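You operate a simulated robot arm through the tools that you are given. There is no shell and no other tool. Be economical: measure what you need, move in short steps, check, and stop when the job is done.

Carry out the task below with a simulated two-armed robot. There is one attempt and no reset: what you move stays moved.

## Task
Draw the teal bag shut, move it to the large pink basket and set up the green bag.
Fine: draw it shut before you fold the frame clip up; both mushrooms stay inside; the next bag stands in the frame, clip down again. Set down upright: what you pick out. Where these are worked on the way, their far stop is far enough and under half their travel is too little: frame clip.

It is judged by the outcome, as a careful person would: the job done as asked, and still so three seconds after it is handed in. It fails if anything else is knocked over, pushed out of place, dropped, spilled or broken. Flat cloth is picked up by pressing the open fingertips on it (5 to 10 N) and closing them slowly along it; thin cloth reads only 2 to 8 mm in the jaws.

## Robot
Two 7-joint arms with fingered hands on one trunk, on a base that drives. Base frame: it is fixed to the floor where the robot stands at the start and does not move with it; the origin is under the middle of the robot, x ahead of it, y to its left, z up. Readings come in mm, degrees, newtons and seconds.
The left shoulder is at the start at [70, 154, 1147], the right one opposite. With the tool pointing down near the work surface each hand reaches from about 100 to 840 mm from the robot's upright axis, wherever it stands, measured 20 degrees to its own side. Places, roughly: bag frame inside [400, 600, 700]; frame clip [500, 600, 900]; large pink basket inside [400, 200, 700]; mushroom (5x5x4 cm) [400, 600, 800]; mushroom (6x6x5 cm) [400, 600, 800]. Payload 3.9 kg a hand.
The tool frame of a hand sits at the grasp point between the pads (the TCP): z along the fingers, y along the line on which they close. The tips reach 30 mm beyond it. The gripper opens to 104 mm. The gripper's body begins 35 mm behind the TCP. The gripper is a hand of 4 fingers: y runs from the thumb to the fingers, the wrist lies at [-17, -104, -178] in the tool frame.
Orientation is that of the tool frame in the base frame, as a unit quaternion [x, y, z, w]. With the fingers straight down and the wrist toward the robot, the tool's x, y and z point along [0, 1, 0], [1, 0, 0] and [0, 0, -1] of the base frame.

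## Interface
- The arms move only by the tool servo_tool. It takes "left_rows", "right_rows" or both (then of equal length, played together; a hand with none holds still); each is a list that holds one entry, the list of rows, each a list of 6 numbers: the shift along the tool's x, y, z in units of 25 mm (1.0 is 25 mm), then the turn, a rotation vector about the tool's x, y, z in units of 6 degrees (1.0 is 6 degrees). In form: [[[dx, dy, dz, ax, ay, az], ...]]. A call has 1 to 12 rows; each row shifts and turns the commanded pose from where the row before left it, along the tool's axes as they then stand. A call with a number of a shift or a turn outside -1 to 1 is refused whole. Each row takes 0.2 s and may step no farther than 50 mm and 8.6 degrees from the row before; otherwise, the whole call is refused. A pose out of reach is approached as far as the arm can. The call stops where the force on the tool passes 90 N (or 10 N more than at its start, if that is more) or the arm is blocked; 0.2 s more then pass. In this call time passes only in rows, and 0.2 s behind the last. It gives the time, the measured TCP pose, the force on the tool (base axes), the opening and the grip force at its end, in the units of the frame above (readings bear some noise), with the torque about the TCP (base axes, N m) and any sound that the robot's microphone picked up.
- Cameras (640 x 400 px; columns grow to the right, rows downward): "scene" is now at [129.1, 38.8, 1377.4]; the picture's right is [0.44, -0.90, 0.00], its down [-0.52, -0.26, -0.81] and it looks along [0.73, 0.36, -0.58] (base axes); focal length 214 px, centre (320, 200). "left" rides on the left gripper at [-66, -90, -126] in its tool frame; the picture's right is [-0.78, -0.30, 0.56], its down [0.57, -0.70, 0.42] and it looks along [0.26, 0.65, 0.71] (tool axes); focal length 275 px, centre (320, 200). "right" rides on the right gripper at [66, -90, -126] in its tool frame; the picture's right is [-0.78, 0.30, -0.56], its down [-0.57, -0.70, 0.42] and it looks along [-0.26, 0.65, 0.71] (tool axes); focal length 275 px, centre (320, 200). There is no depth. A picture from a camera that has moved, and an enlarged one, comes with that camera's place and axes in the base frame and with its lens.
- camera(camera): a new picture of that camera. No time passes.
- lift_body(by): slides the trunk up (or, below 0, down) by that many mm; the arms and the scene camera ride with it, the base frame stays. It gives what a move gives, with no picture.
- drive_base(legs): drives the robot by 1 to 6 legs, each [ahead, turn to the left] in mm and degrees, along the robot's own axes; the way and the turn of a leg run together, so that a leg with both is an arc; at most 1500 mm and 180 degrees a leg. The arms and the cameras ride along, it lands a little off, and it stops where it bumps. It gives what a move gives.
- curl_fingers(index, middle, ring, thumb_bend, thumb_turn, hand): sets how far each is bent, from 0 (flat) to 1 (curled in); at 0.3 the hand is open as for a grip, at 0.7 the pads meet at the TCP. One left out holds its place. A second passes; each finger stops where it meets its share of the squeeze, and holds until it gets a number again. It is the only way to open and close the hand. It gives what a move gives, with no picture; readings hold the bend of each and the force on the fingers (four entries, about 0 where the hand has none), thumb and palm. thumb_turn goes from beside the hand (0) to across from the fingers (1), as for a grip.
- head_to(pan, tilt): turns the head with the scene camera to pan (to the left, within 86 degrees either way) and tilt (down, from -29 to 69), counted from straight ahead of the robot. It gives what a move gives.
- close_up(camera, box): a new picture of the part [left, top, right, bottom] of that camera's present view, enlarged. No time passes.
- job_done(): hands the job in; it is judged then, once.

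Work in short steps. Places have to be worked out from the pictures, the camera data and where the tool is seen: move nearer, look again, correct. Check each grasp and each placing, and mend what went wrong. You have 120 turns and 92 pictures in all, those below and enlarged ones among them. Open the grippers and draw the arms clear of the work before you hand the job in, unless the task says otherwise; then end with one line.

The tools are called after ">>>" as a command line: name --argument value ..., lists and objects as JSON in quotes. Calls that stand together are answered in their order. servo_tool: Moves the arms, as the interface text tells. Its arguments: {"type":"object","properties":{"left_rows":{"type":"array","items":{"type":"array","items":{"type":"array","items":{"type":"number"}}}},"right_rows":{"type":"array","items":{"type":"array","items":{"type":"array","items":{"type":"number"}}}}},"required":[]} The other tools are called the same way: lift_body (by) slides the trunk up or down; curl_fingers (index, middle, ring, thumb_bend, thumb_turn, hand) moves the fingers one by one; drive_base (legs) drives the base; head_to (pan, tilt) turns the head that bears the scene camera; camera (camera) takes a picture; close_up (camera, box) takes an enlarged picture of a part of a camera's view; job_done () hands the job in.

At the start:

```text
time_s: 0.0
left_eef_pos: [416.4, 440.4, 1198.8]
left_tcp_rot: [0.707, 0.707, 0.0, 0.0]
left_force: [-0.6, -0.7, -0.7]
left_ft_torque: [0.01, 0.03, 0.0]
left_opening: 104.0
left_grasp_force: 0.0
left_shape: jaw
left_bend: [0.3, 0.3, 0.3, 0.3, 0.97]
left_finger forces: [0.0, 0.0, 0.0, 0.0, 0.0, 0.0]
right_eef_pos: [432.8, 64.1, 1277.6]
right_tcp_rot: [0.707, 0.707, 0.0, 0.0]
right_force: [0.0, 0.0, -0.1]
right_ft_torque: [-0.02, 0.03, -0.01]
right_opening: 103.6
right_grasp_force: 0.1
right_shape: jaw
right_bend: [0.3, 0.3, 0.3, 0.3, 0.97]
right_finger forces: [0.0, 0.0, 0.1, 0.0, 0.0, 0.0]
trunk travel left (down, up): [-600.0, 340.0]
robot x, y, heading: [-1.3, 3.5, -0.1]
head pan, tilt: [26.1, 35.6]
```

scene: 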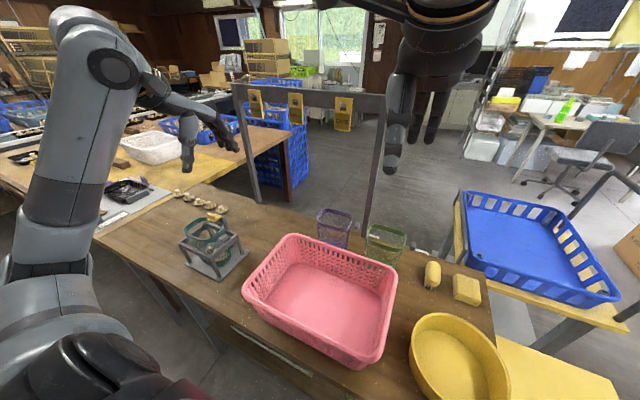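
right: 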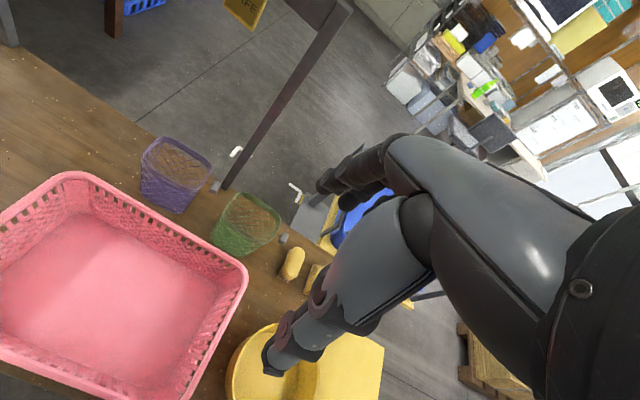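
left: 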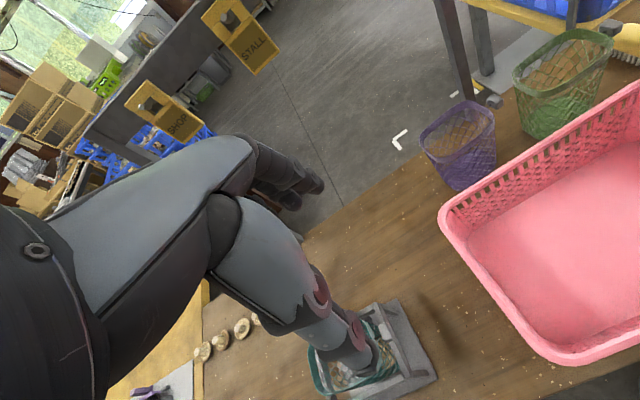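

The teal bag stands in the grey frame left of the pink basket; I take enlarged views of the frame and the bags.

>>> close_up --camera "scene" --box '[160, 190, 270, 290]'

>>> close_up --camera "left" --box '[270, 270, 470, 400]'

>>> close_up --camera "scene" --box '[300, 190, 430, 280]'

```text
4.00 times, centred on (215, 240) of scene
camera zoom: at [129.1, 38.8, 1377.4], right [0.44, -0.9, 0.0], down [-0.52, -0.26, -0.81], along [0.73, 0.36, -0.58], focal length 858 px, centre (740, 40)
```

zoom: 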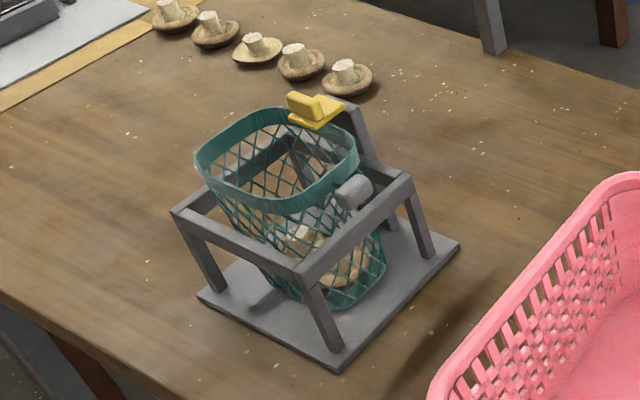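

```text
3.08 times, centred on (370, 335) of left
camera zoom: at [326.6, 375.5, 1324.2], right [-0.3, -0.78, -0.56], down [-0.7, 0.57, -0.42], along [0.65, 0.26, -0.71], focal length 847 px, centre (166, -215)
```

zoom: 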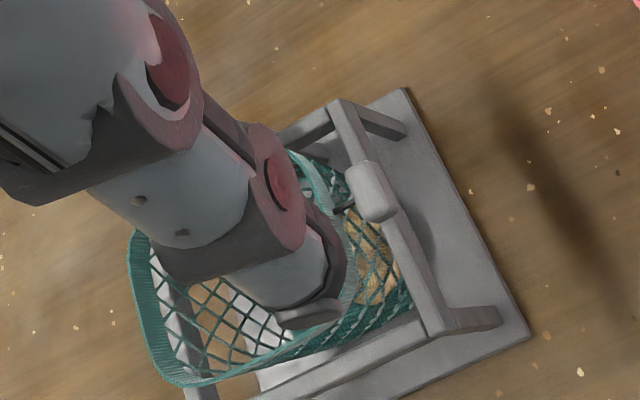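

```text
4.44 times, centred on (365, 235) of scene
camera zoom: at [129.1, 38.8, 1377.4], right [0.44, -0.9, 0.0], down [-0.52, -0.26, -0.81], along [0.73, 0.36, -0.58], focal length 953 px, centre (120, 44)
```

zoom: 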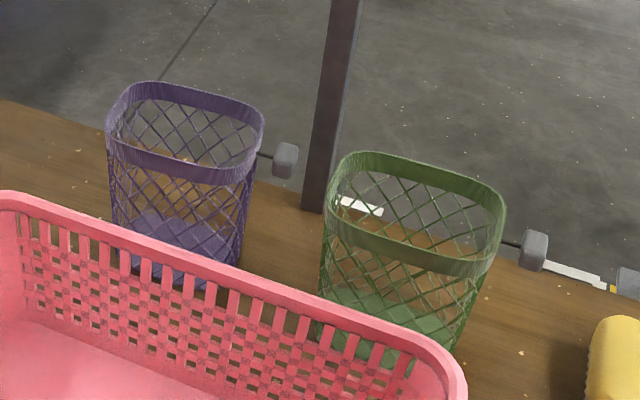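

Triangulating, the cord toggle is near [428, 523, 888], the frame's top bar at z≈851 and the clip near [472, 612, 905]. I lower the left hand beside the toggle, staying above it, and look.

>>> servo_tool --left_rows '[[[0, 0.05, 0.9, 0, 0, 0], [0, 0.05, 0.9, 0, 0, 0], [0, 0.05, 0.9, 0, 0, 0], [0, 0.05, 0.9, 0, 0, 0], [0, 0.05, 0.9, 0, 0, 0], [0, 0.05, 0.9, 0, 0, 0], [0, 0.05, 0.9, 0, 0, 0], [0, 0.05, 0.9, 0, 0, 0], [0, 0.05, 0.9, 0, 0, 0]]]'

>>> camera --camera "left"

>>> close_up --camera "scene" --box '[150, 180, 310, 280]'

```text
time_s: 2.0
left_eef_pos: [426.5, 440.5, 994.5]
left_tcp_rot: [0.708, 0.706, 0.0, 0.001]
left_force: [0.0, 0.9, -0.8]
left_ft_torque: [-0.01, 0.01, 0.0]
left_opening: 103.6
left_grasp_force: 0.1
left_shape: jaw
left_bend: [0.3, 0.3, 0.3, 0.3, 0.97]
left_finger forces: [0.0, 0.0, 0.1, 0.1, 0.1, 0.0]
right_eef_pos: [432.6, 64.8, 1276.8]
right_tcp_rot: [0.707, 0.707, 0.001, 0.0]
right_force: [-0.2, 0.4, -0.4]
right_ft_torque: [-0.02, 0.0, 0.01]
right_opening: 103.6
right_grasp_force: 0.1
right_shape: jaw
right_bend: [0.3, 0.3, 0.3, 0.3, 0.97]
right_finger forces: [0.0, 0.0, 0.1, 0.0, 0.0, 0.1]
trunk travel left (down, up): [-600.0, 340.0]
robot x, y, heading: [2.3, -0.9, 0.0]
head pan, tilt: [26.1, 35.6]
```

```text
85 pictures are left
camera left: at [337.2, 375.2, 1120.1], right [-0.3, -0.78, -0.56], down [-0.7, 0.57, -0.42], along [0.65, 0.26, -0.71], focal length 275 px, centre (320, 200)
```

left: 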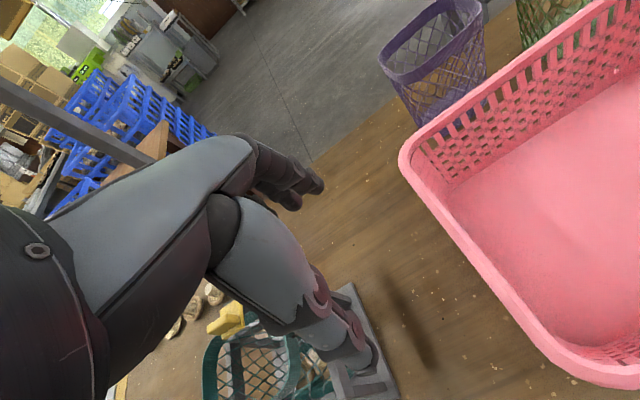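

```text
4.00 times, centred on (230, 230) of scene
camera zoom: at [129.1, 38.8, 1377.4], right [0.44, -0.9, 0.0], down [-0.52, -0.26, -0.81], along [0.73, 0.36, -0.58], focal length 858 px, centre (680, 80)
```

zoom: 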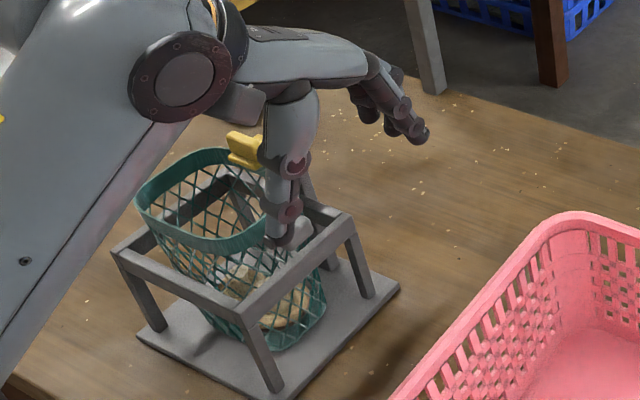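

The thumb is on the robot's side and the fingers on the far side, with the toggle in between along y. I come closer at y=480 and z=930, yawing the hand 24° so the ring finger clears the hem.

>>> servo_tool --left_rows '[[[0, 0, 0, 0, 0, 1], [0, 0, 0, 0, 0, 1], [0, 0, 0, 0, 0, 1], [0, 0, 0, 0, 0, 1], [0.49, -0.21, 0.87, 0, 0, 0], [0.49, -0.21, 0.87, 0, 0, 0], [0.49, -0.21, 0.87, 0, 0, 0]]]'

>>> camera --camera "left"

>>> close_up --camera "scene" --box '[150, 180, 310, 280]'

```text
time_s: 3.6
left_eef_pos: [428.8, 481.5, 932.9]
left_tcp_rot: [0.84, 0.543, 0.0, 0.0]
left_force: [0.1, 0.1, -0.3]
left_ft_torque: [-0.01, -0.03, 0.01]
left_opening: 103.8
left_grasp_force: 0.1
left_shape: jaw
left_bend: [0.3, 0.3, 0.3, 0.3, 0.97]
left_finger forces: [0.0, 0.1, 0.0, 0.0, 0.1, 0.1]
right_eef_pos: [432.7, 65.4, 1277.5]
right_tcp_rot: [0.706, 0.708, -0.001, -0.001]
right_force: [-0.3, -0.2, 0.2]
right_ft_torque: [0.03, 0.03, 0.01]
right_opening: 103.6
right_grasp_force: 0.1
right_shape: jaw
right_bend: [0.3, 0.3, 0.3, 0.3, 0.97]
right_finger forces: [0.0, 0.1, 0.1, 0.0, 0.0, 0.1]
trunk travel left (down, up): [-600.0, 340.0]
robot x, y, heading: [-1.9, 1.5, 0.1]
head pan, tilt: [26.1, 35.6]
```

```text
83 pictures are left
camera left: at [319.5, 458.0, 1056.7], right [-0.59, -0.59, -0.56], down [-0.41, 0.81, -0.42], along [0.7, -0.02, -0.71], focal length 275 px, centre (320, 200)
```

left: 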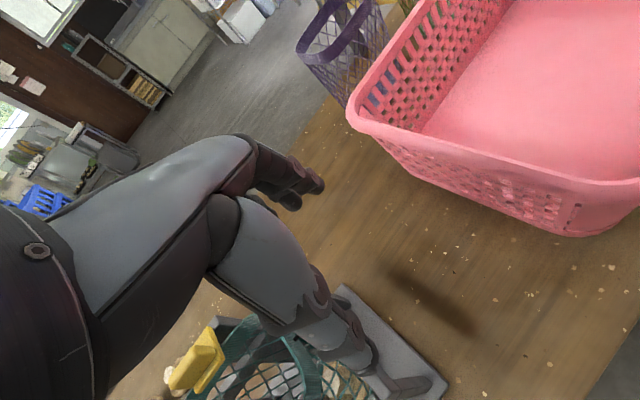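

```text
4.00 times, centred on (230, 230) of scene
camera zoom: at [129.2, 39.3, 1377.3], right [0.44, -0.9, 0.0], down [-0.52, -0.26, -0.81], along [0.73, 0.36, -0.58], focal length 858 px, centre (680, 80)
```

zoom: 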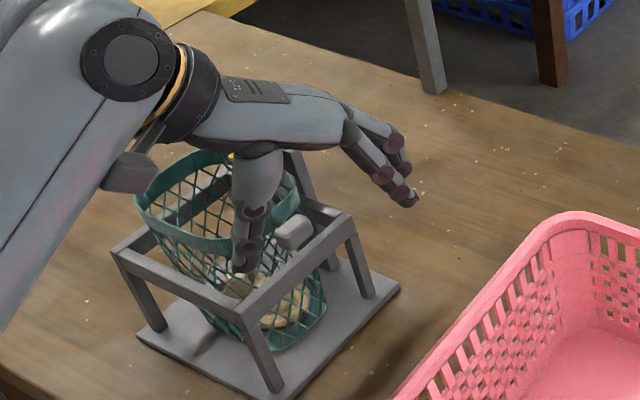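

Both tip rows now straddle the toggle's x, still short of it in y. I go down to z≈897 and then move 35 mm toward the bag so the toggle lies between thumb and fingers.

>>> servo_tool --left_rows '[[[0, 0, 0.7, 0, 0, 0], [0, 0, 0.7, 0, 0, 0], [0.43, -0.19, 0, 0, 0, 0], [0.43, -0.19, 0, 0, 0, 0], [0.43, -0.19, 0, 0, 0, 0]]]'

>>> close_up --camera "scene" --box '[150, 180, 310, 280]'

>>> camera --camera "left"

```text
time_s: 4.8
left_eef_pos: [427.8, 514.9, 896.0]
left_tcp_rot: [0.839, 0.544, -0.001, 0.001]
left_force: [0.0, -0.5, 0.9]
left_ft_torque: [0.01, 0.03, 0.0]
left_opening: 103.7
left_grasp_force: 0.0
left_shape: jaw
left_bend: [0.3, 0.3, 0.3, 0.3, 0.97]
left_finger forces: [0.0, 0.1, 0.1, 0.1, 0.4, 0.0]
right_eef_pos: [434.5, 65.2, 1278.8]
right_tcp_rot: [0.707, 0.707, 0.001, 0.0]
right_force: [0.8, 0.0, -1.0]
right_ft_torque: [0.02, 0.0, 0.01]
right_opening: 103.7
right_grasp_force: 0.1
right_shape: jaw
right_bend: [0.3, 0.3, 0.3, 0.3, 0.97]
right_finger forces: [0.1, 0.0, 0.0, 0.0, 0.0, 0.0]
trunk travel left (down, up): [-600.0, 340.0]
robot x, y, heading: [2.0, -3.4, -0.2]
head pan, tilt: [26.1, 35.6]
```

```text
4.00 times, centred on (230, 230) of scene
camera zoom: at [129.1, 38.9, 1377.3], right [0.44, -0.9, 0.0], down [-0.52, -0.26, -0.81], along [0.73, 0.36, -0.58], focal length 858 px, centre (680, 80)
```

zoom: 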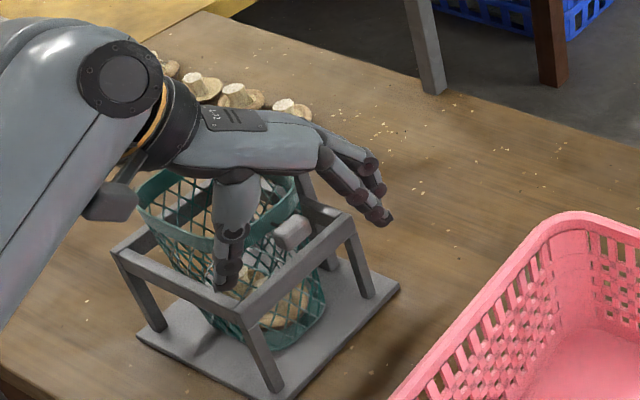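

```text
80 pictures are left
camera left: at [319.1, 492.5, 1020.7], right [-0.59, -0.59, -0.56], down [-0.41, 0.81, -0.43], along [0.7, -0.02, -0.71], focal length 275 px, centre (320, 200)
```

left: 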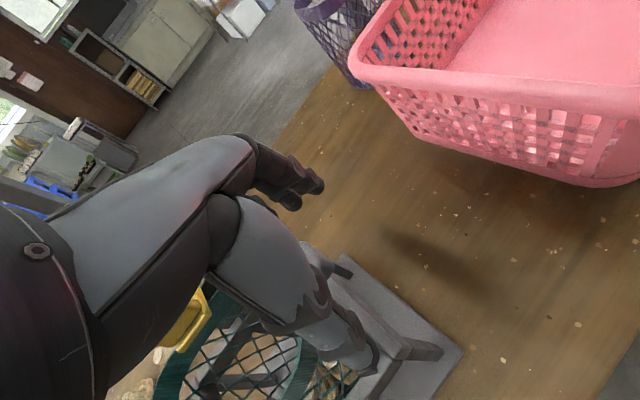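

The TCP projects almost onto the toggle, so I close thumb and fingers on it.

>>> curl_fingers --hand "left" --index 0.7 --middle 0.7 --ring 0.7 --thumb_bend 0.7

>>> close_up --camera "scene" --box '[150, 180, 310, 280]'

```text
time_s: 5.8
left_eef_pos: [427.6, 516.1, 895.9]
left_tcp_rot: [0.839, 0.545, 0.0, 0.0]
left_force: [1.1, -0.4, 0.4]
left_ft_torque: [0.01, 0.05, 0.0]
left_opening: 7.1
left_grasp_force: 3.0
left_shape: fingers
left_bend: [0.7, 0.67, 0.69, 0.67, 0.97]
left_finger forces: [0.1, 2.6, 0.4, 0.0, 2.9, 0.0]
right_eef_pos: [433.4, 64.3, 1278.9]
right_tcp_rot: [0.707, 0.707, 0.001, 0.0]
right_force: [0.1, 0.0, 0.4]
right_ft_torque: [0.03, 0.0, 0.0]
right_opening: 103.8
right_grasp_force: 0.0
right_shape: jaw
right_bend: [0.3, 0.3, 0.3, 0.3, 0.97]
right_finger forces: [0.1, 0.0, 0.1, 0.0, 0.0, 0.0]
trunk travel left (down, up): [-600.0, 340.0]
robot x, y, heading: [0.1, -0.3, -0.0]
head pan, tilt: [26.1, 35.6]
```

```text
4.00 times, centred on (230, 230) of scene
camera zoom: at [129.2, 38.7, 1377.3], right [0.44, -0.9, 0.0], down [-0.52, -0.26, -0.81], along [0.73, 0.36, -0.58], focal length 858 px, centre (680, 80)
```

zoom: 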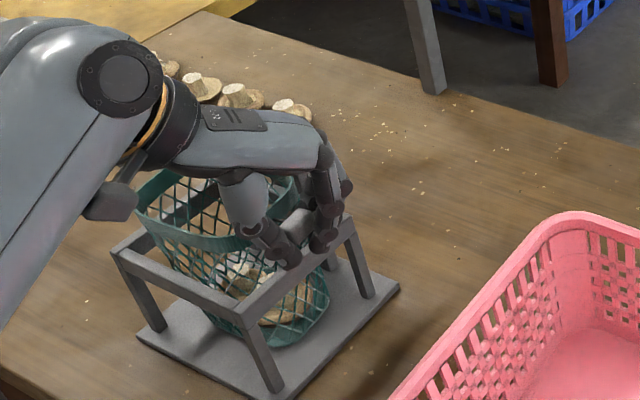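

Something 7 mm thick is held at 3 N; I squeeze harder to see what remains.

>>> curl_fingers --hand "left" --index 0.9 --middle 0.9 --ring 0.9 --thumb_bend 0.9

>>> close_up --camera "scene" --box '[190, 200, 270, 260]'

```text
time_s: 6.8
left_eef_pos: [426.8, 514.4, 896.2]
left_tcp_rot: [0.839, 0.544, 0.0, 0.0]
left_force: [-1.0, -0.8, 0.5]
left_ft_torque: [-0.01, -0.03, 0.0]
left_opening: 0.0
left_grasp_force: 0.2
left_shape: fingers
left_bend: [0.87, 0.9, 0.9, 0.83, 0.97]
left_finger forces: [0.2, 0.7, 0.1, 0.0, 0.4, 0.1]
right_eef_pos: [432.9, 64.0, 1278.1]
right_tcp_rot: [0.708, 0.707, 0.0, 0.0]
right_force: [0.5, 0.7, 0.1]
right_ft_torque: [0.02, 0.01, 0.0]
right_opening: 104.0
right_grasp_force: 0.1
right_shape: jaw
right_bend: [0.3, 0.3, 0.3, 0.3, 0.97]
right_finger forces: [0.0, 0.1, 0.1, 0.1, 0.0, 0.0]
trunk travel left (down, up): [-600.0, 340.0]
robot x, y, heading: [-0.5, -0.3, 0.2]
head pan, tilt: [26.1, 35.6]
```

```text
6.67 times, centred on (230, 230) of scene
camera zoom: at [129.0, 38.8, 1377.4], right [0.44, -0.9, 0.0], down [-0.52, -0.26, -0.81], along [0.73, 0.36, -0.58], focal length 1430 px, centre (920, 0)
```

zoom: 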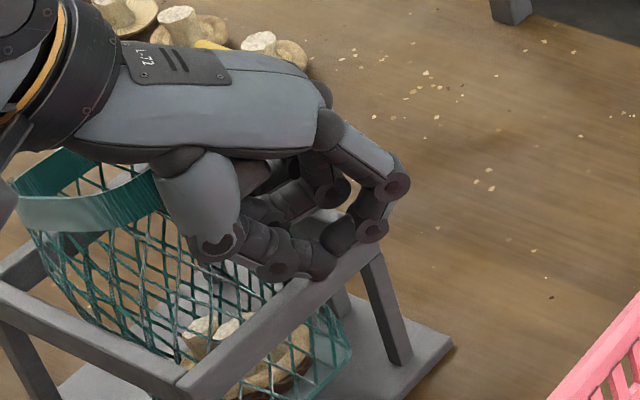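

The squeeze emptied, so the knob slipped out. I open again and look where it sits relative to the tips.

>>> curl_fingers --hand "left" --index 0.3 --middle 0.3 --ring 0.3 --thumb_bend 0.3

>>> close_up --camera "scene" --box '[190, 200, 270, 260]'

```text
time_s: 7.8
left_eef_pos: [428.1, 516.0, 895.7]
left_tcp_rot: [0.839, 0.545, -0.001, 0.001]
left_force: [1.2, -0.1, 0.6]
left_ft_torque: [-0.03, -0.01, -0.01]
left_opening: 104.2
left_grasp_force: 0.0
left_shape: fingers
left_bend: [0.3, 0.3, 0.3, 0.3, 0.97]
left_finger forces: [0.0, 0.0, 0.0, 0.0, 0.1, 0.0]
right_eef_pos: [434.3, 64.7, 1277.2]
right_tcp_rot: [0.707, 0.707, 0.0, 0.0]
right_force: [-0.4, 0.3, -0.2]
right_ft_torque: [0.01, -0.02, 0.01]
right_opening: 103.8
right_grasp_force: 0.1
right_shape: jaw
right_bend: [0.3, 0.3, 0.3, 0.3, 0.97]
right_finger forces: [0.0, 0.0, 0.1, 0.1, 0.0, 0.1]
trunk travel left (down, up): [-600.0, 340.0]
robot x, y, heading: [-1.4, -2.4, 0.1]
head pan, tilt: [26.1, 35.6]
```

```text
6.67 times, centred on (230, 230) of scene
camera zoom: at [129.1, 38.7, 1377.4], right [0.44, -0.9, 0.0], down [-0.52, -0.26, -0.81], along [0.73, 0.36, -0.58], focal length 1430 px, centre (920, 0)
```

zoom: 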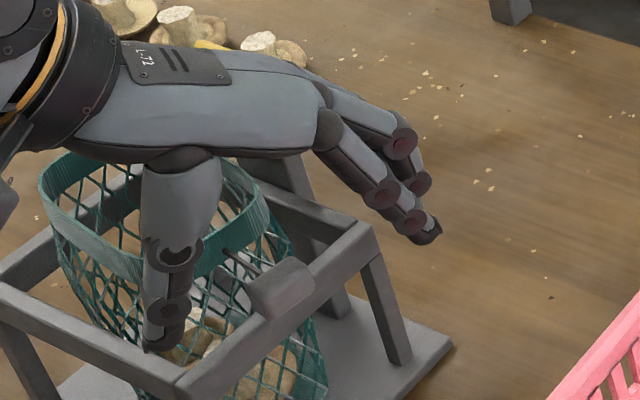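

The toggle now hangs lower with a bit of cord drawn out. I back the hand up and away to measure it freshly from two cameras.

>>> servo_tool --left_rows '[[[0, 0, -1, 0, 0, 0], [0, 0, -1, 0, 0, 0], [0, 0, -1, 0, 0, 0], [-0.9, 0.4, -1, 0, 0, 0], [-0.9, 0.4, -1, 0, 0, 0], [-0.9, 0.4, -0.5, 0, 0, 0], [-0.9, 0.4, -0.5, 0, 0, 0]]]'

>>> camera --camera "left"

>>> close_up --camera "scene" --box '[160, 190, 270, 290]'

```text
time_s: 9.4
left_eef_pos: [426.1, 417.1, 1048.4]
left_tcp_rot: [0.838, 0.545, -0.002, -0.001]
left_force: [-0.2, -0.5, 0.6]
left_ft_torque: [0.02, 0.02, -0.02]
left_opening: 104.1
left_grasp_force: 0.0
left_shape: fingers
left_bend: [0.3, 0.3, 0.3, 0.3, 0.97]
left_finger forces: [0.0, 0.0, 0.1, 0.0, 0.0, 0.0]
right_eef_pos: [432.8, 64.6, 1278.3]
right_tcp_rot: [0.707, 0.707, 0.0, -0.001]
right_force: [-0.7, 0.1, -0.5]
right_ft_torque: [0.06, -0.03, -0.01]
right_opening: 103.8
right_grasp_force: 0.0
right_shape: jaw
right_bend: [0.3, 0.3, 0.3, 0.3, 0.97]
right_finger forces: [0.0, 0.0, 0.0, 0.0, 0.1, 0.0]
trunk travel left (down, up): [-600.0, 340.0]
robot x, y, heading: [1.7, -1.2, 0.2]
head pan, tilt: [26.1, 35.6]
```

```text
76 pictures are left
camera left: at [317.8, 394.2, 1173.0], right [-0.59, -0.59, -0.56], down [-0.41, 0.81, -0.42], along [0.7, -0.02, -0.71], focal length 275 px, centre (320, 200)
```

left: 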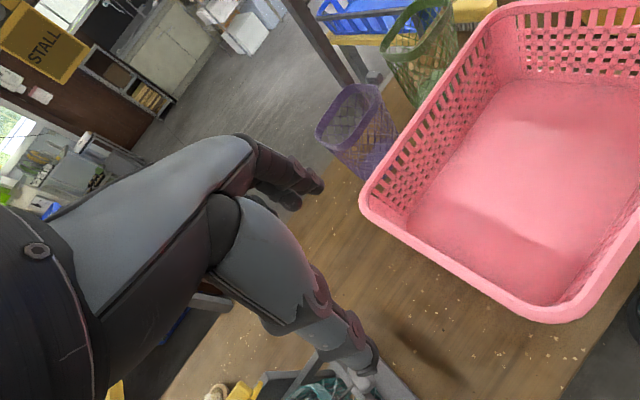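

```text
4.00 times, centred on (215, 240) of scene
camera zoom: at [129.1, 37.8, 1377.4], right [0.44, -0.9, 0.0], down [-0.52, -0.26, -0.81], along [0.73, 0.36, -0.58], focal length 858 px, centre (740, 40)
```

zoom: 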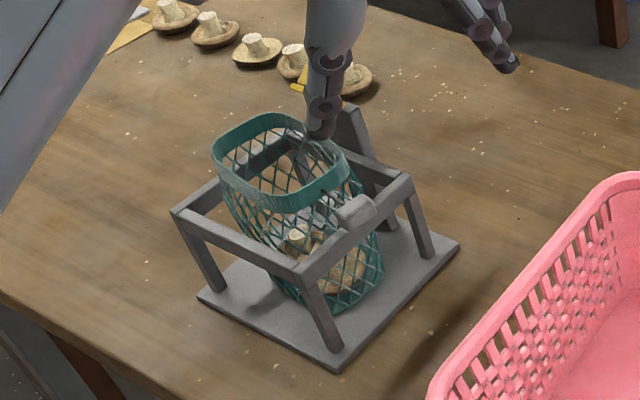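

I enlarge the left view at the toggle to pin it.

>>> close_up --camera "left" --box '[260, 310, 420, 400]'

>>> close_up --camera "scene" --box '[205, 210, 275, 265]'

```text
4.00 times, centred on (340, 355) of left
camera zoom: at [317.8, 394.2, 1173.0], right [-0.59, -0.59, -0.56], down [-0.41, 0.81, -0.42], along [0.7, -0.02, -0.71], focal length 1101 px, centre (240, -420)
```

zoom: 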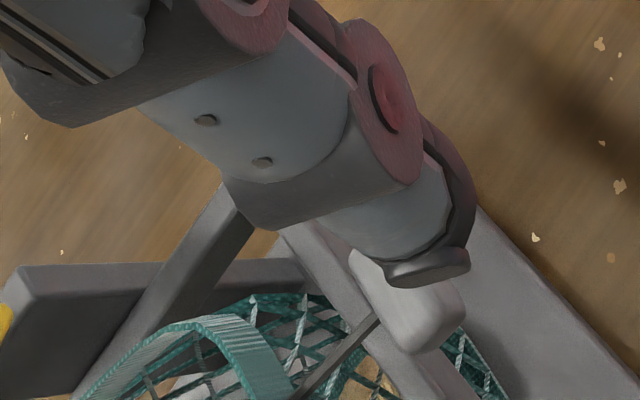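

```text
7.27 times, centred on (240, 238) of scene
camera zoom: at [129.1, 37.8, 1377.4], right [0.44, -0.9, 0.0], down [-0.52, -0.26, -0.81], along [0.73, 0.36, -0.58], focal length 1560 px, centre (902, -73)
```

zoom: 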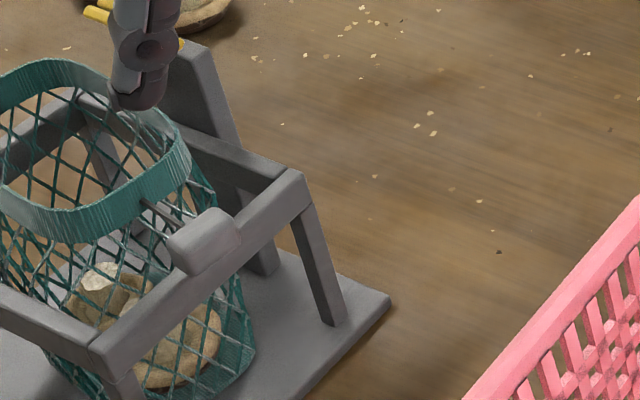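

The toggle has moved out to about [412, 503, 890] with the cord straight toward -y, a block lying roughly along x. I retry with nearly square yaw, TCP centred on it.

>>> servo_tool --left_rows '[[[0, 0, 0, 0, 0, -1], [0, 0, 0, 0, 0, -1], [0, 0, 0, 0, 0, -1], [0.29, -0.11, 0.91, 0, 0, 0], [0.29, -0.11, 0.91, 0, 0, 0], [0.29, -0.11, 0.91, 0, 0, 0], [0.29, -0.11, 0.91, 0, 0, 0], [0.29, -0.11, 0.91, 0, 0, 0], [0.29, -0.11, 0.91, 0, 0, 0], [0.29, -0.11, 0.91, 0, 0, 0]]]'

>>> close_up --camera "scene" --box '[190, 200, 270, 260]'

>>> close_up --camera "left" --box '[260, 310, 420, 400]'

```text
time_s: 11.6
left_eef_pos: [413.1, 466.7, 884.9]
left_tcp_rot: [0.744, 0.669, 0.0, 0.001]
left_force: [-0.3, -0.9, 0.6]
left_ft_torque: [-0.02, -0.01, 0.0]
left_opening: 104.3
left_grasp_force: 0.1
left_shape: fingers
left_bend: [0.3, 0.3, 0.3, 0.3, 0.97]
left_finger forces: [0.0, 0.0, 0.0, 0.0, 0.0, 0.0]
right_eef_pos: [434.0, 64.0, 1276.7]
right_tcp_rot: [0.707, 0.708, -0.001, 0.0]
right_force: [-0.5, -0.6, -0.5]
right_ft_torque: [-0.01, -0.01, 0.02]
right_opening: 103.8
right_grasp_force: 0.0
right_shape: jaw
right_bend: [0.3, 0.3, 0.3, 0.3, 0.97]
right_finger forces: [0.0, 0.1, 0.1, 0.0, 0.0, 0.0]
trunk travel left (down, up): [-600.0, 340.0]
robot x, y, heading: [-3.9, 0.8, -0.0]
head pan, tilt: [26.1, 35.6]
```

```text
6.67 times, centred on (230, 230) of scene
camera zoom: at [129.2, 39.1, 1377.4], right [0.44, -0.9, 0.0], down [-0.52, -0.26, -0.81], along [0.73, 0.36, -0.58], focal length 1430 px, centre (920, 0)
```

zoom: 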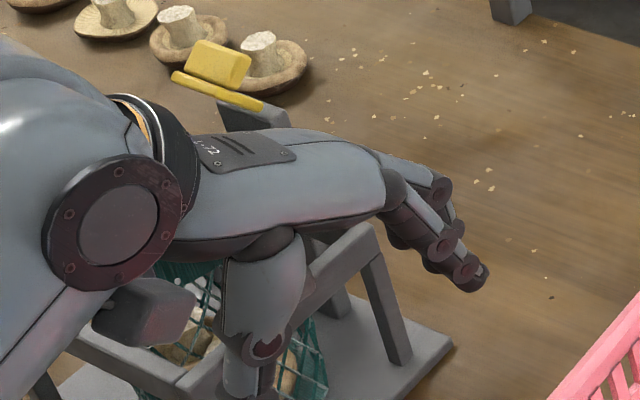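

```text
4.00 times, centred on (340, 355) of left
camera zoom: at [317.1, 411.1, 1008.9], right [-0.38, -0.74, -0.56], down [-0.64, 0.64, -0.43], along [0.67, 0.19, -0.71], focal length 1101 px, centre (240, -420)
```

zoom: 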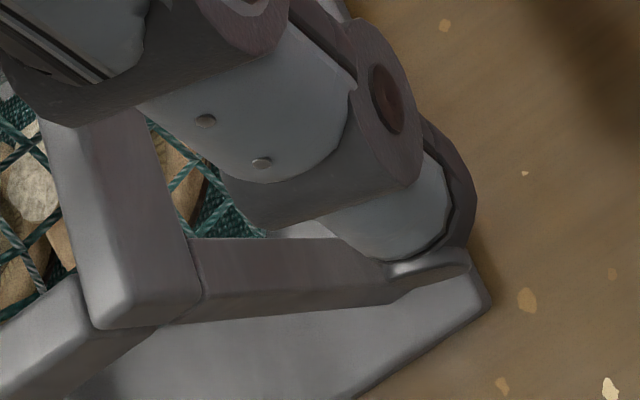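

Now I slide 34 mm toward the bag at z≈889 and close gently.

>>> servo_tool --left_rows '[[[0.45, -0.05, -0.06, 0, 0, 0], [0.45, -0.05, -0.06, 0, 0, 0], [0.45, -0.05, -0.06, 0, 0, 0]]]'

>>> curl_fingers --hand "left" --index 0.58 --middle 0.58 --ring 0.58 --thumb_bend 0.58

>>> close_up --camera "scene" --box '[190, 200, 270, 260]'

```text
time_s: 12.4
left_eef_pos: [412.7, 501.4, 891.1]
left_tcp_rot: [0.744, 0.668, -0.001, 0.0]
left_force: [0.7, -0.4, -0.2]
left_ft_torque: [-0.01, -0.02, 0.0]
left_opening: 104.4
left_grasp_force: 0.0
left_shape: fingers
left_bend: [0.3, 0.3, 0.3, 0.3, 0.97]
left_finger forces: [0.1, 0.0, 0.0, 0.0, 0.0, 0.1]
right_eef_pos: [433.4, 64.9, 1278.4]
right_tcp_rot: [0.707, 0.708, 0.0, 0.0]
right_force: [0.2, 0.1, 0.1]
right_ft_torque: [-0.02, 0.01, -0.03]
right_opening: 103.9
right_grasp_force: 0.0
right_shape: jaw
right_bend: [0.3, 0.3, 0.3, 0.3, 0.97]
right_finger forces: [0.0, 0.0, 0.0, 0.1, 0.1, 0.1]
trunk travel left (down, up): [-600.0, 340.0]
robot x, y, heading: [1.2, -1.2, -0.0]
head pan, tilt: [26.1, 35.6]
```

```text
time_s: 13.4
left_eef_pos: [412.2, 501.4, 891.4]
left_tcp_rot: [0.744, 0.669, -0.001, 0.0]
left_force: [0.7, 0.8, 0.1]
left_ft_torque: [-0.02, -0.01, -0.01]
left_opening: 36.2
left_grasp_force: 0.4
left_shape: fingers
left_bend: [0.57, 0.57, 0.57, 0.57, 0.97]
left_finger forces: [0.0, 0.1, 0.1, 0.0, 0.1, 0.0]
right_eef_pos: [433.4, 66.1, 1278.4]
right_tcp_rot: [0.707, 0.707, 0.001, 0.0]
right_force: [0.0, 0.6, -0.4]
right_ft_torque: [0.02, 0.02, 0.03]
right_opening: 103.7
right_grasp_force: 0.1
right_shape: jaw
right_bend: [0.3, 0.3, 0.3, 0.3, 0.97]
right_finger forces: [0.0, 0.0, 0.0, 0.0, 0.0, 0.1]
trunk travel left (down, up): [-600.0, 340.0]
robot x, y, heading: [-1.6, -1.5, 0.0]
head pan, tilt: [26.1, 35.6]
```

```text
6.67 times, centred on (230, 230) of scene
camera zoom: at [129.1, 38.7, 1377.4], right [0.44, -0.9, 0.0], down [-0.52, -0.26, -0.81], along [0.73, 0.36, -0.58], focal length 1430 px, centre (920, 0)
```

zoom: 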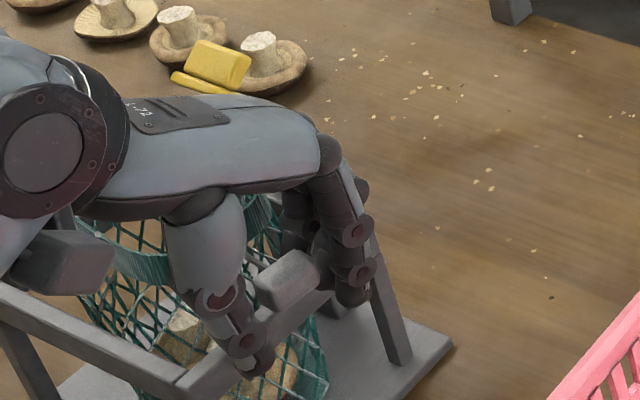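

The TCP projects right on the toggle; I close a little further and read the contact.

>>> curl_fingers --hand "left" --index 0.63 --middle 0.63 --ring 0.63 --thumb_bend 0.63

>>> close_up --camera "scene" --box '[210, 220, 260, 260]'

```text
time_s: 14.4
left_eef_pos: [412.2, 502.4, 890.8]
left_tcp_rot: [0.744, 0.668, -0.001, 0.001]
left_force: [0.1, -0.3, -0.5]
left_ft_torque: [0.0, 0.02, -0.01]
left_opening: 20.8
left_grasp_force: 0.2
left_shape: fingers
left_bend: [0.63, 0.63, 0.63, 0.63, 0.97]
left_finger forces: [0.1, 0.0, 0.1, 0.1, 0.1, 0.0]
right_eef_pos: [432.6, 65.4, 1278.1]
right_tcp_rot: [0.707, 0.707, 0.0, 0.0]
right_force: [0.2, -0.1, -0.3]
right_ft_torque: [0.0, 0.02, 0.04]
right_opening: 103.5
right_grasp_force: 0.0
right_shape: jaw
right_bend: [0.3, 0.3, 0.3, 0.3, 0.97]
right_finger forces: [0.1, 0.0, 0.0, 0.0, 0.1, 0.0]
trunk travel left (down, up): [-600.0, 340.0]
robot x, y, heading: [0.0, -1.5, -0.1]
head pan, tilt: [26.1, 35.6]
```

```text
10.00 times, centred on (235, 240) of scene
camera zoom: at [129.1, 38.7, 1377.4], right [0.44, -0.9, 0.0], down [-0.52, -0.26, -0.81], along [0.73, 0.36, -0.58], focal length 2145 px, centre (1170, -200)
```

zoom: 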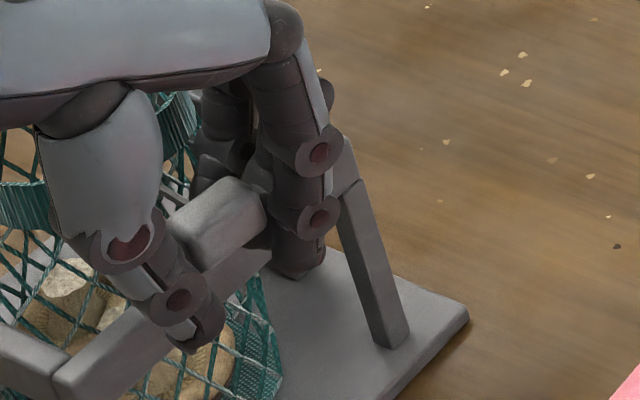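

The toggle sits between the middle finger and thumb with no contact yet at 21 mm, so it is narrower than I thought. I close further.

>>> curl_fingers --hand "left" --index 0.7 --middle 0.7 --ring 0.7 --thumb_bend 0.7

>>> close_up --camera "scene" --box '[210, 220, 260, 260]'

```text
time_s: 15.4
left_eef_pos: [411.2, 502.0, 890.0]
left_tcp_rot: [0.744, 0.669, 0.0, 0.001]
left_force: [-0.4, -0.2, 0.6]
left_ft_torque: [0.0, 0.0, 0.03]
left_opening: 4.2
left_grasp_force: 0.8
left_shape: fingers
left_bend: [0.7, 0.69, 0.7, 0.69, 0.97]
left_finger forces: [0.2, 0.4, 0.1, 0.0, 0.4, 0.0]
right_eef_pos: [432.9, 65.1, 1277.4]
right_tcp_rot: [0.707, 0.707, 0.0, 0.0]
right_force: [-0.8, 0.5, 0.0]
right_ft_torque: [0.02, 0.01, -0.01]
right_opening: 103.9
right_grasp_force: 0.1
right_shape: jaw
right_bend: [0.3, 0.3, 0.3, 0.3, 0.97]
right_finger forces: [0.1, 0.0, 0.0, 0.0, 0.1, 0.0]
trunk travel left (down, up): [-600.0, 340.0]
robot x, y, heading: [-1.4, -1.3, -0.0]
head pan, tilt: [26.1, 35.6]
```

```text
10.00 times, centred on (235, 240) of scene
camera zoom: at [129.1, 38.8, 1377.3], right [0.44, -0.9, 0.0], down [-0.52, -0.26, -0.81], along [0.73, 0.36, -0.58], focal length 2145 px, centre (1170, -200)
```

zoom: 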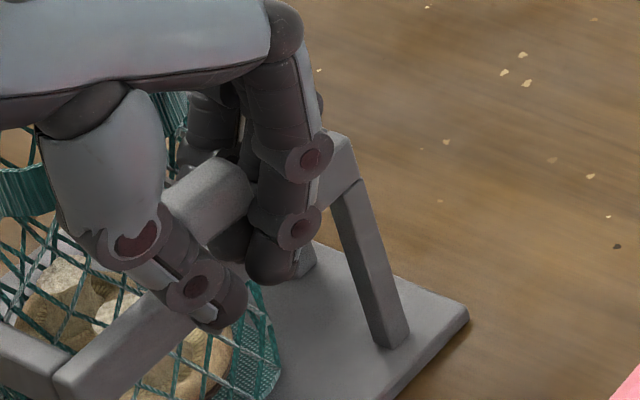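

The tips meet below the toggle: it sits in the hollow above the pads. I open partly, raise 20 mm and close again.

>>> curl_fingers --hand "left" --index 0.5 --middle 0.5 --ring 0.5 --thumb_bend 0.5

>>> servo_tool --left_rows '[[[0, 0, -0.5, 0, 0, 0], [0.1, 0, -0.5, 0, 0, 0]]]'

>>> curl_fingers --hand "left" --index 0.66 --middle 0.66 --ring 0.66 --thumb_bend 0.66

>>> close_up --camera "scene" --box '[210, 220, 260, 260]'

```text
time_s: 16.4
left_eef_pos: [412.8, 501.4, 890.9]
left_tcp_rot: [0.743, 0.67, 0.0, 0.001]
left_force: [-1.0, 0.5, -0.1]
left_ft_torque: [0.0, 0.03, 0.02]
left_opening: 53.2
left_grasp_force: 0.0
left_shape: fingers
left_bend: [0.5, 0.5, 0.5, 0.5, 0.97]
left_finger forces: [0.0, 0.0, 0.0, 0.1, 0.0, 0.1]
right_eef_pos: [431.8, 65.1, 1278.7]
right_tcp_rot: [0.707, 0.707, 0.0, 0.0]
right_force: [-0.3, 0.6, 0.1]
right_ft_torque: [-0.02, 0.0, -0.01]
right_opening: 103.8
right_grasp_force: 0.0
right_shape: jaw
right_bend: [0.3, 0.3, 0.3, 0.3, 0.97]
right_finger forces: [0.0, 0.0, 0.0, 0.1, 0.0, 0.0]
trunk travel left (down, up): [-600.0, 340.0]
robot x, y, heading: [-0.3, 0.2, 0.0]
head pan, tilt: [26.1, 35.6]
```

```text
time_s: 17.0
left_eef_pos: [413.5, 506.4, 917.7]
left_tcp_rot: [0.743, 0.669, 0.0, 0.0]
left_force: [-0.1, -0.3, -0.7]
left_ft_torque: [0.02, 0.03, -0.02]
left_opening: 53.3
left_grasp_force: 0.9
left_shape: fingers
left_bend: [0.5, 0.5, 0.5, 0.5, 0.97]
left_finger forces: [0.0, 0.0, 0.2, 0.0, 0.0, 0.1]
right_eef_pos: [433.8, 64.7, 1279.2]
right_tcp_rot: [0.707, 0.707, 0.0, 0.0]
right_force: [-0.3, 0.4, 0.1]
right_ft_torque: [-0.02, -0.01, 0.02]
right_opening: 103.8
right_grasp_force: 0.1
right_shape: jaw
right_bend: [0.3, 0.3, 0.3, 0.3, 0.97]
right_finger forces: [0.1, 0.0, 0.0, 0.0, 0.0, 0.1]
trunk travel left (down, up): [-600.0, 340.0]
robot x, y, heading: [-3.5, 0.5, -0.2]
head pan, tilt: [26.1, 35.6]
```

```text
time_s: 18.0
left_eef_pos: [413.5, 504.3, 917.6]
left_tcp_rot: [0.743, 0.67, 0.0, 0.0]
left_force: [0.5, 0.2, 1.0]
left_ft_torque: [0.04, -0.06, 0.0]
left_opening: 23.5
left_grasp_force: 5.0
left_shape: fingers
left_bend: [0.63, 0.63, 0.66, 0.61, 0.97]
left_finger forces: [2.5, 2.7, 0.0, 0.0, 4.7, 0.0]
right_eef_pos: [433.2, 65.2, 1278.3]
right_tcp_rot: [0.707, 0.707, 0.0, 0.0]
right_force: [0.0, -0.6, -0.1]
right_ft_torque: [0.02, -0.01, -0.01]
right_opening: 103.6
right_grasp_force: 0.0
right_shape: jaw
right_bend: [0.3, 0.3, 0.3, 0.3, 0.97]
right_finger forces: [0.0, 0.1, 0.0, 0.0, 0.0, 0.0]
trunk travel left (down, up): [-600.0, 340.0]
robot x, y, heading: [0.8, -1.8, -0.1]
head pan, tilt: [26.1, 35.6]
```

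```text
10.00 times, centred on (235, 240) of scene
camera zoom: at [129.1, 38.6, 1377.4], right [0.44, -0.9, 0.0], down [-0.52, -0.26, -0.81], along [0.73, 0.36, -0.58], focal length 2145 px, centre (1170, -200)
```

zoom: 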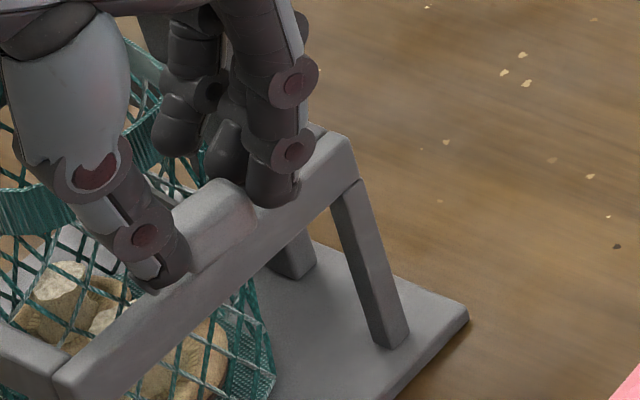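

Now 23 mm is gripped with 5 N by index, middle and thumb. I firm the grip.

>>> curl_fingers --hand "left" --index 0.72 --middle 0.72 --ring 0.66 --thumb_bend 0.7

>>> servo_tool --left_rows '[[[-0.3, 0, 0, 0, 0, 0], [-0.3, 0, 0, 0, 0, 0]]]'

>>> close_up --camera "scene" --box '[190, 200, 270, 260]'

```text
time_s: 19.0
left_eef_pos: [413.4, 505.1, 916.3]
left_tcp_rot: [0.743, 0.669, 0.0, 0.001]
left_force: [2.4, -1.2, 1.9]
left_ft_torque: [-0.02, 0.0, -0.08]
left_opening: 22.4
left_grasp_force: 11.7
left_shape: fingers
left_bend: [0.71, 0.65, 0.66, 0.61, 0.97]
left_finger forces: [6.9, 6.1, 0.0, 0.0, 10.9, 0.0]
right_eef_pos: [432.9, 63.4, 1278.5]
right_tcp_rot: [0.707, 0.707, 0.0, 0.0]
right_force: [-0.5, -0.2, 0.5]
right_ft_torque: [0.01, -0.02, -0.03]
right_opening: 103.9
right_grasp_force: 0.1
right_shape: jaw
right_bend: [0.3, 0.3, 0.3, 0.3, 0.97]
right_finger forces: [0.0, 0.1, 0.0, 0.1, 0.0, 0.0]
trunk travel left (down, up): [-600.0, 340.0]
robot x, y, heading: [4.1, 2.8, -0.1]
head pan, tilt: [26.1, 35.6]
```

```text
time_s: 19.6
left_eef_pos: [412.7, 490.8, 916.8]
left_tcp_rot: [0.742, 0.67, 0.0, -0.001]
left_force: [0.6, -0.5, 0.5]
left_ft_torque: [-0.01, -0.01, -0.03]
left_opening: 22.5
left_grasp_force: 11.6
left_shape: fingers
left_bend: [0.71, 0.66, 0.66, 0.61, 0.97]
left_finger forces: [6.6, 6.1, 0.1, 0.1, 11.0, 0.1]
right_eef_pos: [433.9, 64.7, 1277.7]
right_tcp_rot: [0.707, 0.707, -0.001, 0.001]
right_force: [0.2, 0.4, 0.2]
right_ft_torque: [-0.04, 0.03, -0.01]
right_opening: 103.9
right_grasp_force: 0.1
right_shape: jaw
right_bend: [0.3, 0.3, 0.3, 0.3, 0.97]
right_finger forces: [0.0, 0.0, 0.0, 0.0, 0.1, 0.0]
trunk travel left (down, up): [-600.0, 340.0]
robot x, y, heading: [0.6, 0.5, -0.0]
head pan, tilt: [26.1, 35.6]
```

```text
6.67 times, centred on (230, 230) of scene
camera zoom: at [129.3, 38.6, 1377.3], right [0.44, -0.9, 0.0], down [-0.52, -0.26, -0.81], along [0.73, 0.36, -0.58], focal length 1430 px, centre (920, 0)
```

zoom: 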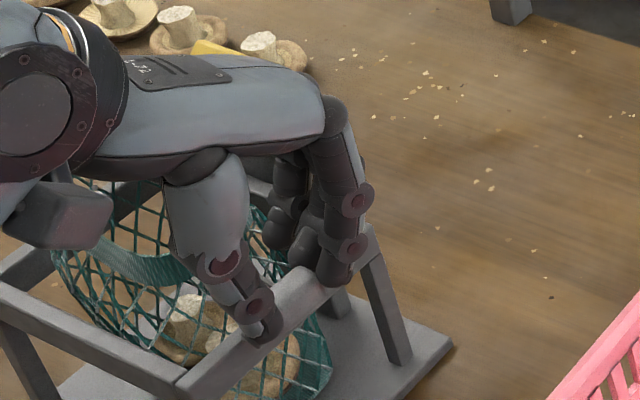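

The grip holds while pulling. I pull on toward -y in steps.

>>> servo_tool --left_rows '[[[-0.4, 0, 0, 0, 0, 0], [-0.4, 0, 0, 0, 0, 0], [-0.4, 0, 0, 0, 0, 0], [-0.4, 0, 0, 0, 0, 0]]]'

>>> close_up --camera "scene" --box '[170, 190, 290, 280]'

```text
time_s: 20.6
left_eef_pos: [406.2, 452.6, 917.7]
left_tcp_rot: [0.743, 0.669, 0.001, -0.001]
left_force: [1.2, -0.3, -0.4]
left_ft_torque: [0.0, -0.02, -0.03]
left_opening: 22.4
left_grasp_force: 11.6
left_shape: fingers
left_bend: [0.71, 0.66, 0.66, 0.61, 0.97]
left_finger forces: [6.4, 5.8, 0.0, 0.0, 11.2, 0.0]
right_eef_pos: [433.6, 65.4, 1277.6]
right_tcp_rot: [0.707, 0.708, 0.0, 0.0]
right_force: [-0.5, 0.6, -0.1]
right_ft_torque: [-0.03, -0.04, -0.02]
right_opening: 103.8
right_grasp_force: 0.1
right_shape: jaw
right_bend: [0.3, 0.3, 0.3, 0.3, 0.97]
right_finger forces: [0.0, 0.2, 0.0, 0.0, 0.0, 0.0]
trunk travel left (down, up): [-600.0, 340.0]
robot x, y, heading: [0.1, 1.0, -0.1]
head pan, tilt: [26.1, 35.6]
```

```text
4.44 times, centred on (230, 235) of scene
camera zoom: at [129.1, 38.4, 1377.4], right [0.44, -0.9, 0.0], down [-0.52, -0.26, -0.81], along [0.73, 0.36, -0.58], focal length 953 px, centre (720, 44)
```

zoom: 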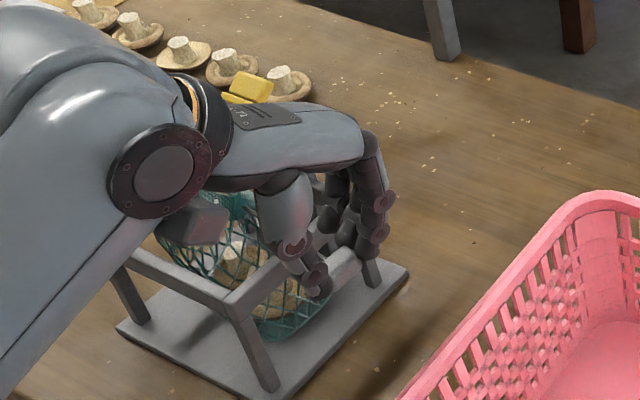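

The frame has not shifted. I keep pulling until it resists.

>>> servo_tool --left_rows '[[[-0.4, 0, 0, 0, 0, 0], [-0.4, 0, 0, 0, 0, 0], [-0.4, 0, 0, 0, 0, 0], [-0.4, 0, 0, 0, 0, 0]]]'

>>> close_up --camera "scene" --box '[170, 190, 290, 280]'

```text
time_s: 21.6
left_eef_pos: [401.4, 412.1, 916.8]
left_tcp_rot: [0.744, 0.668, -0.001, 0.0]
left_force: [0.2, -0.1, 0.2]
left_ft_torque: [-0.03, -0.02, -0.04]
left_opening: 0.1
left_grasp_force: 0.1
left_shape: fingers
left_bend: [0.72, 0.72, 0.66, 0.69, 0.97]
left_finger forces: [0.1, 0.0, 0.3, 0.0, 0.0, 0.0]
right_eef_pos: [432.2, 65.6, 1278.0]
right_tcp_rot: [0.707, 0.707, 0.0, 0.0]
right_force: [0.8, 0.3, 0.6]
right_ft_torque: [0.01, 0.01, 0.0]
right_opening: 103.7
right_grasp_force: 0.1
right_shape: jaw
right_bend: [0.3, 0.3, 0.3, 0.3, 0.97]
right_finger forces: [0.0, 0.1, 0.0, 0.0, 0.0, 0.0]
trunk travel left (down, up): [-600.0, 340.0]
robot x, y, heading: [0.7, 0.6, 0.2]
head pan, tilt: [26.1, 35.6]
```

```text
4.44 times, centred on (230, 235) of scene
camera zoom: at [129.1, 39.6, 1377.3], right [0.44, -0.9, 0.0], down [-0.52, -0.26, -0.81], along [0.73, 0.36, -0.58], focal length 953 px, centre (720, 44)
```

zoom: 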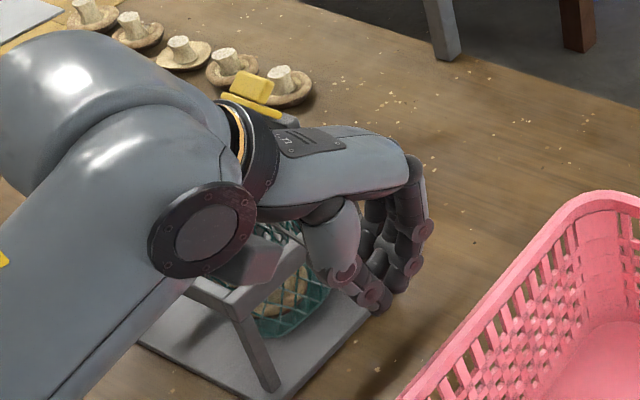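

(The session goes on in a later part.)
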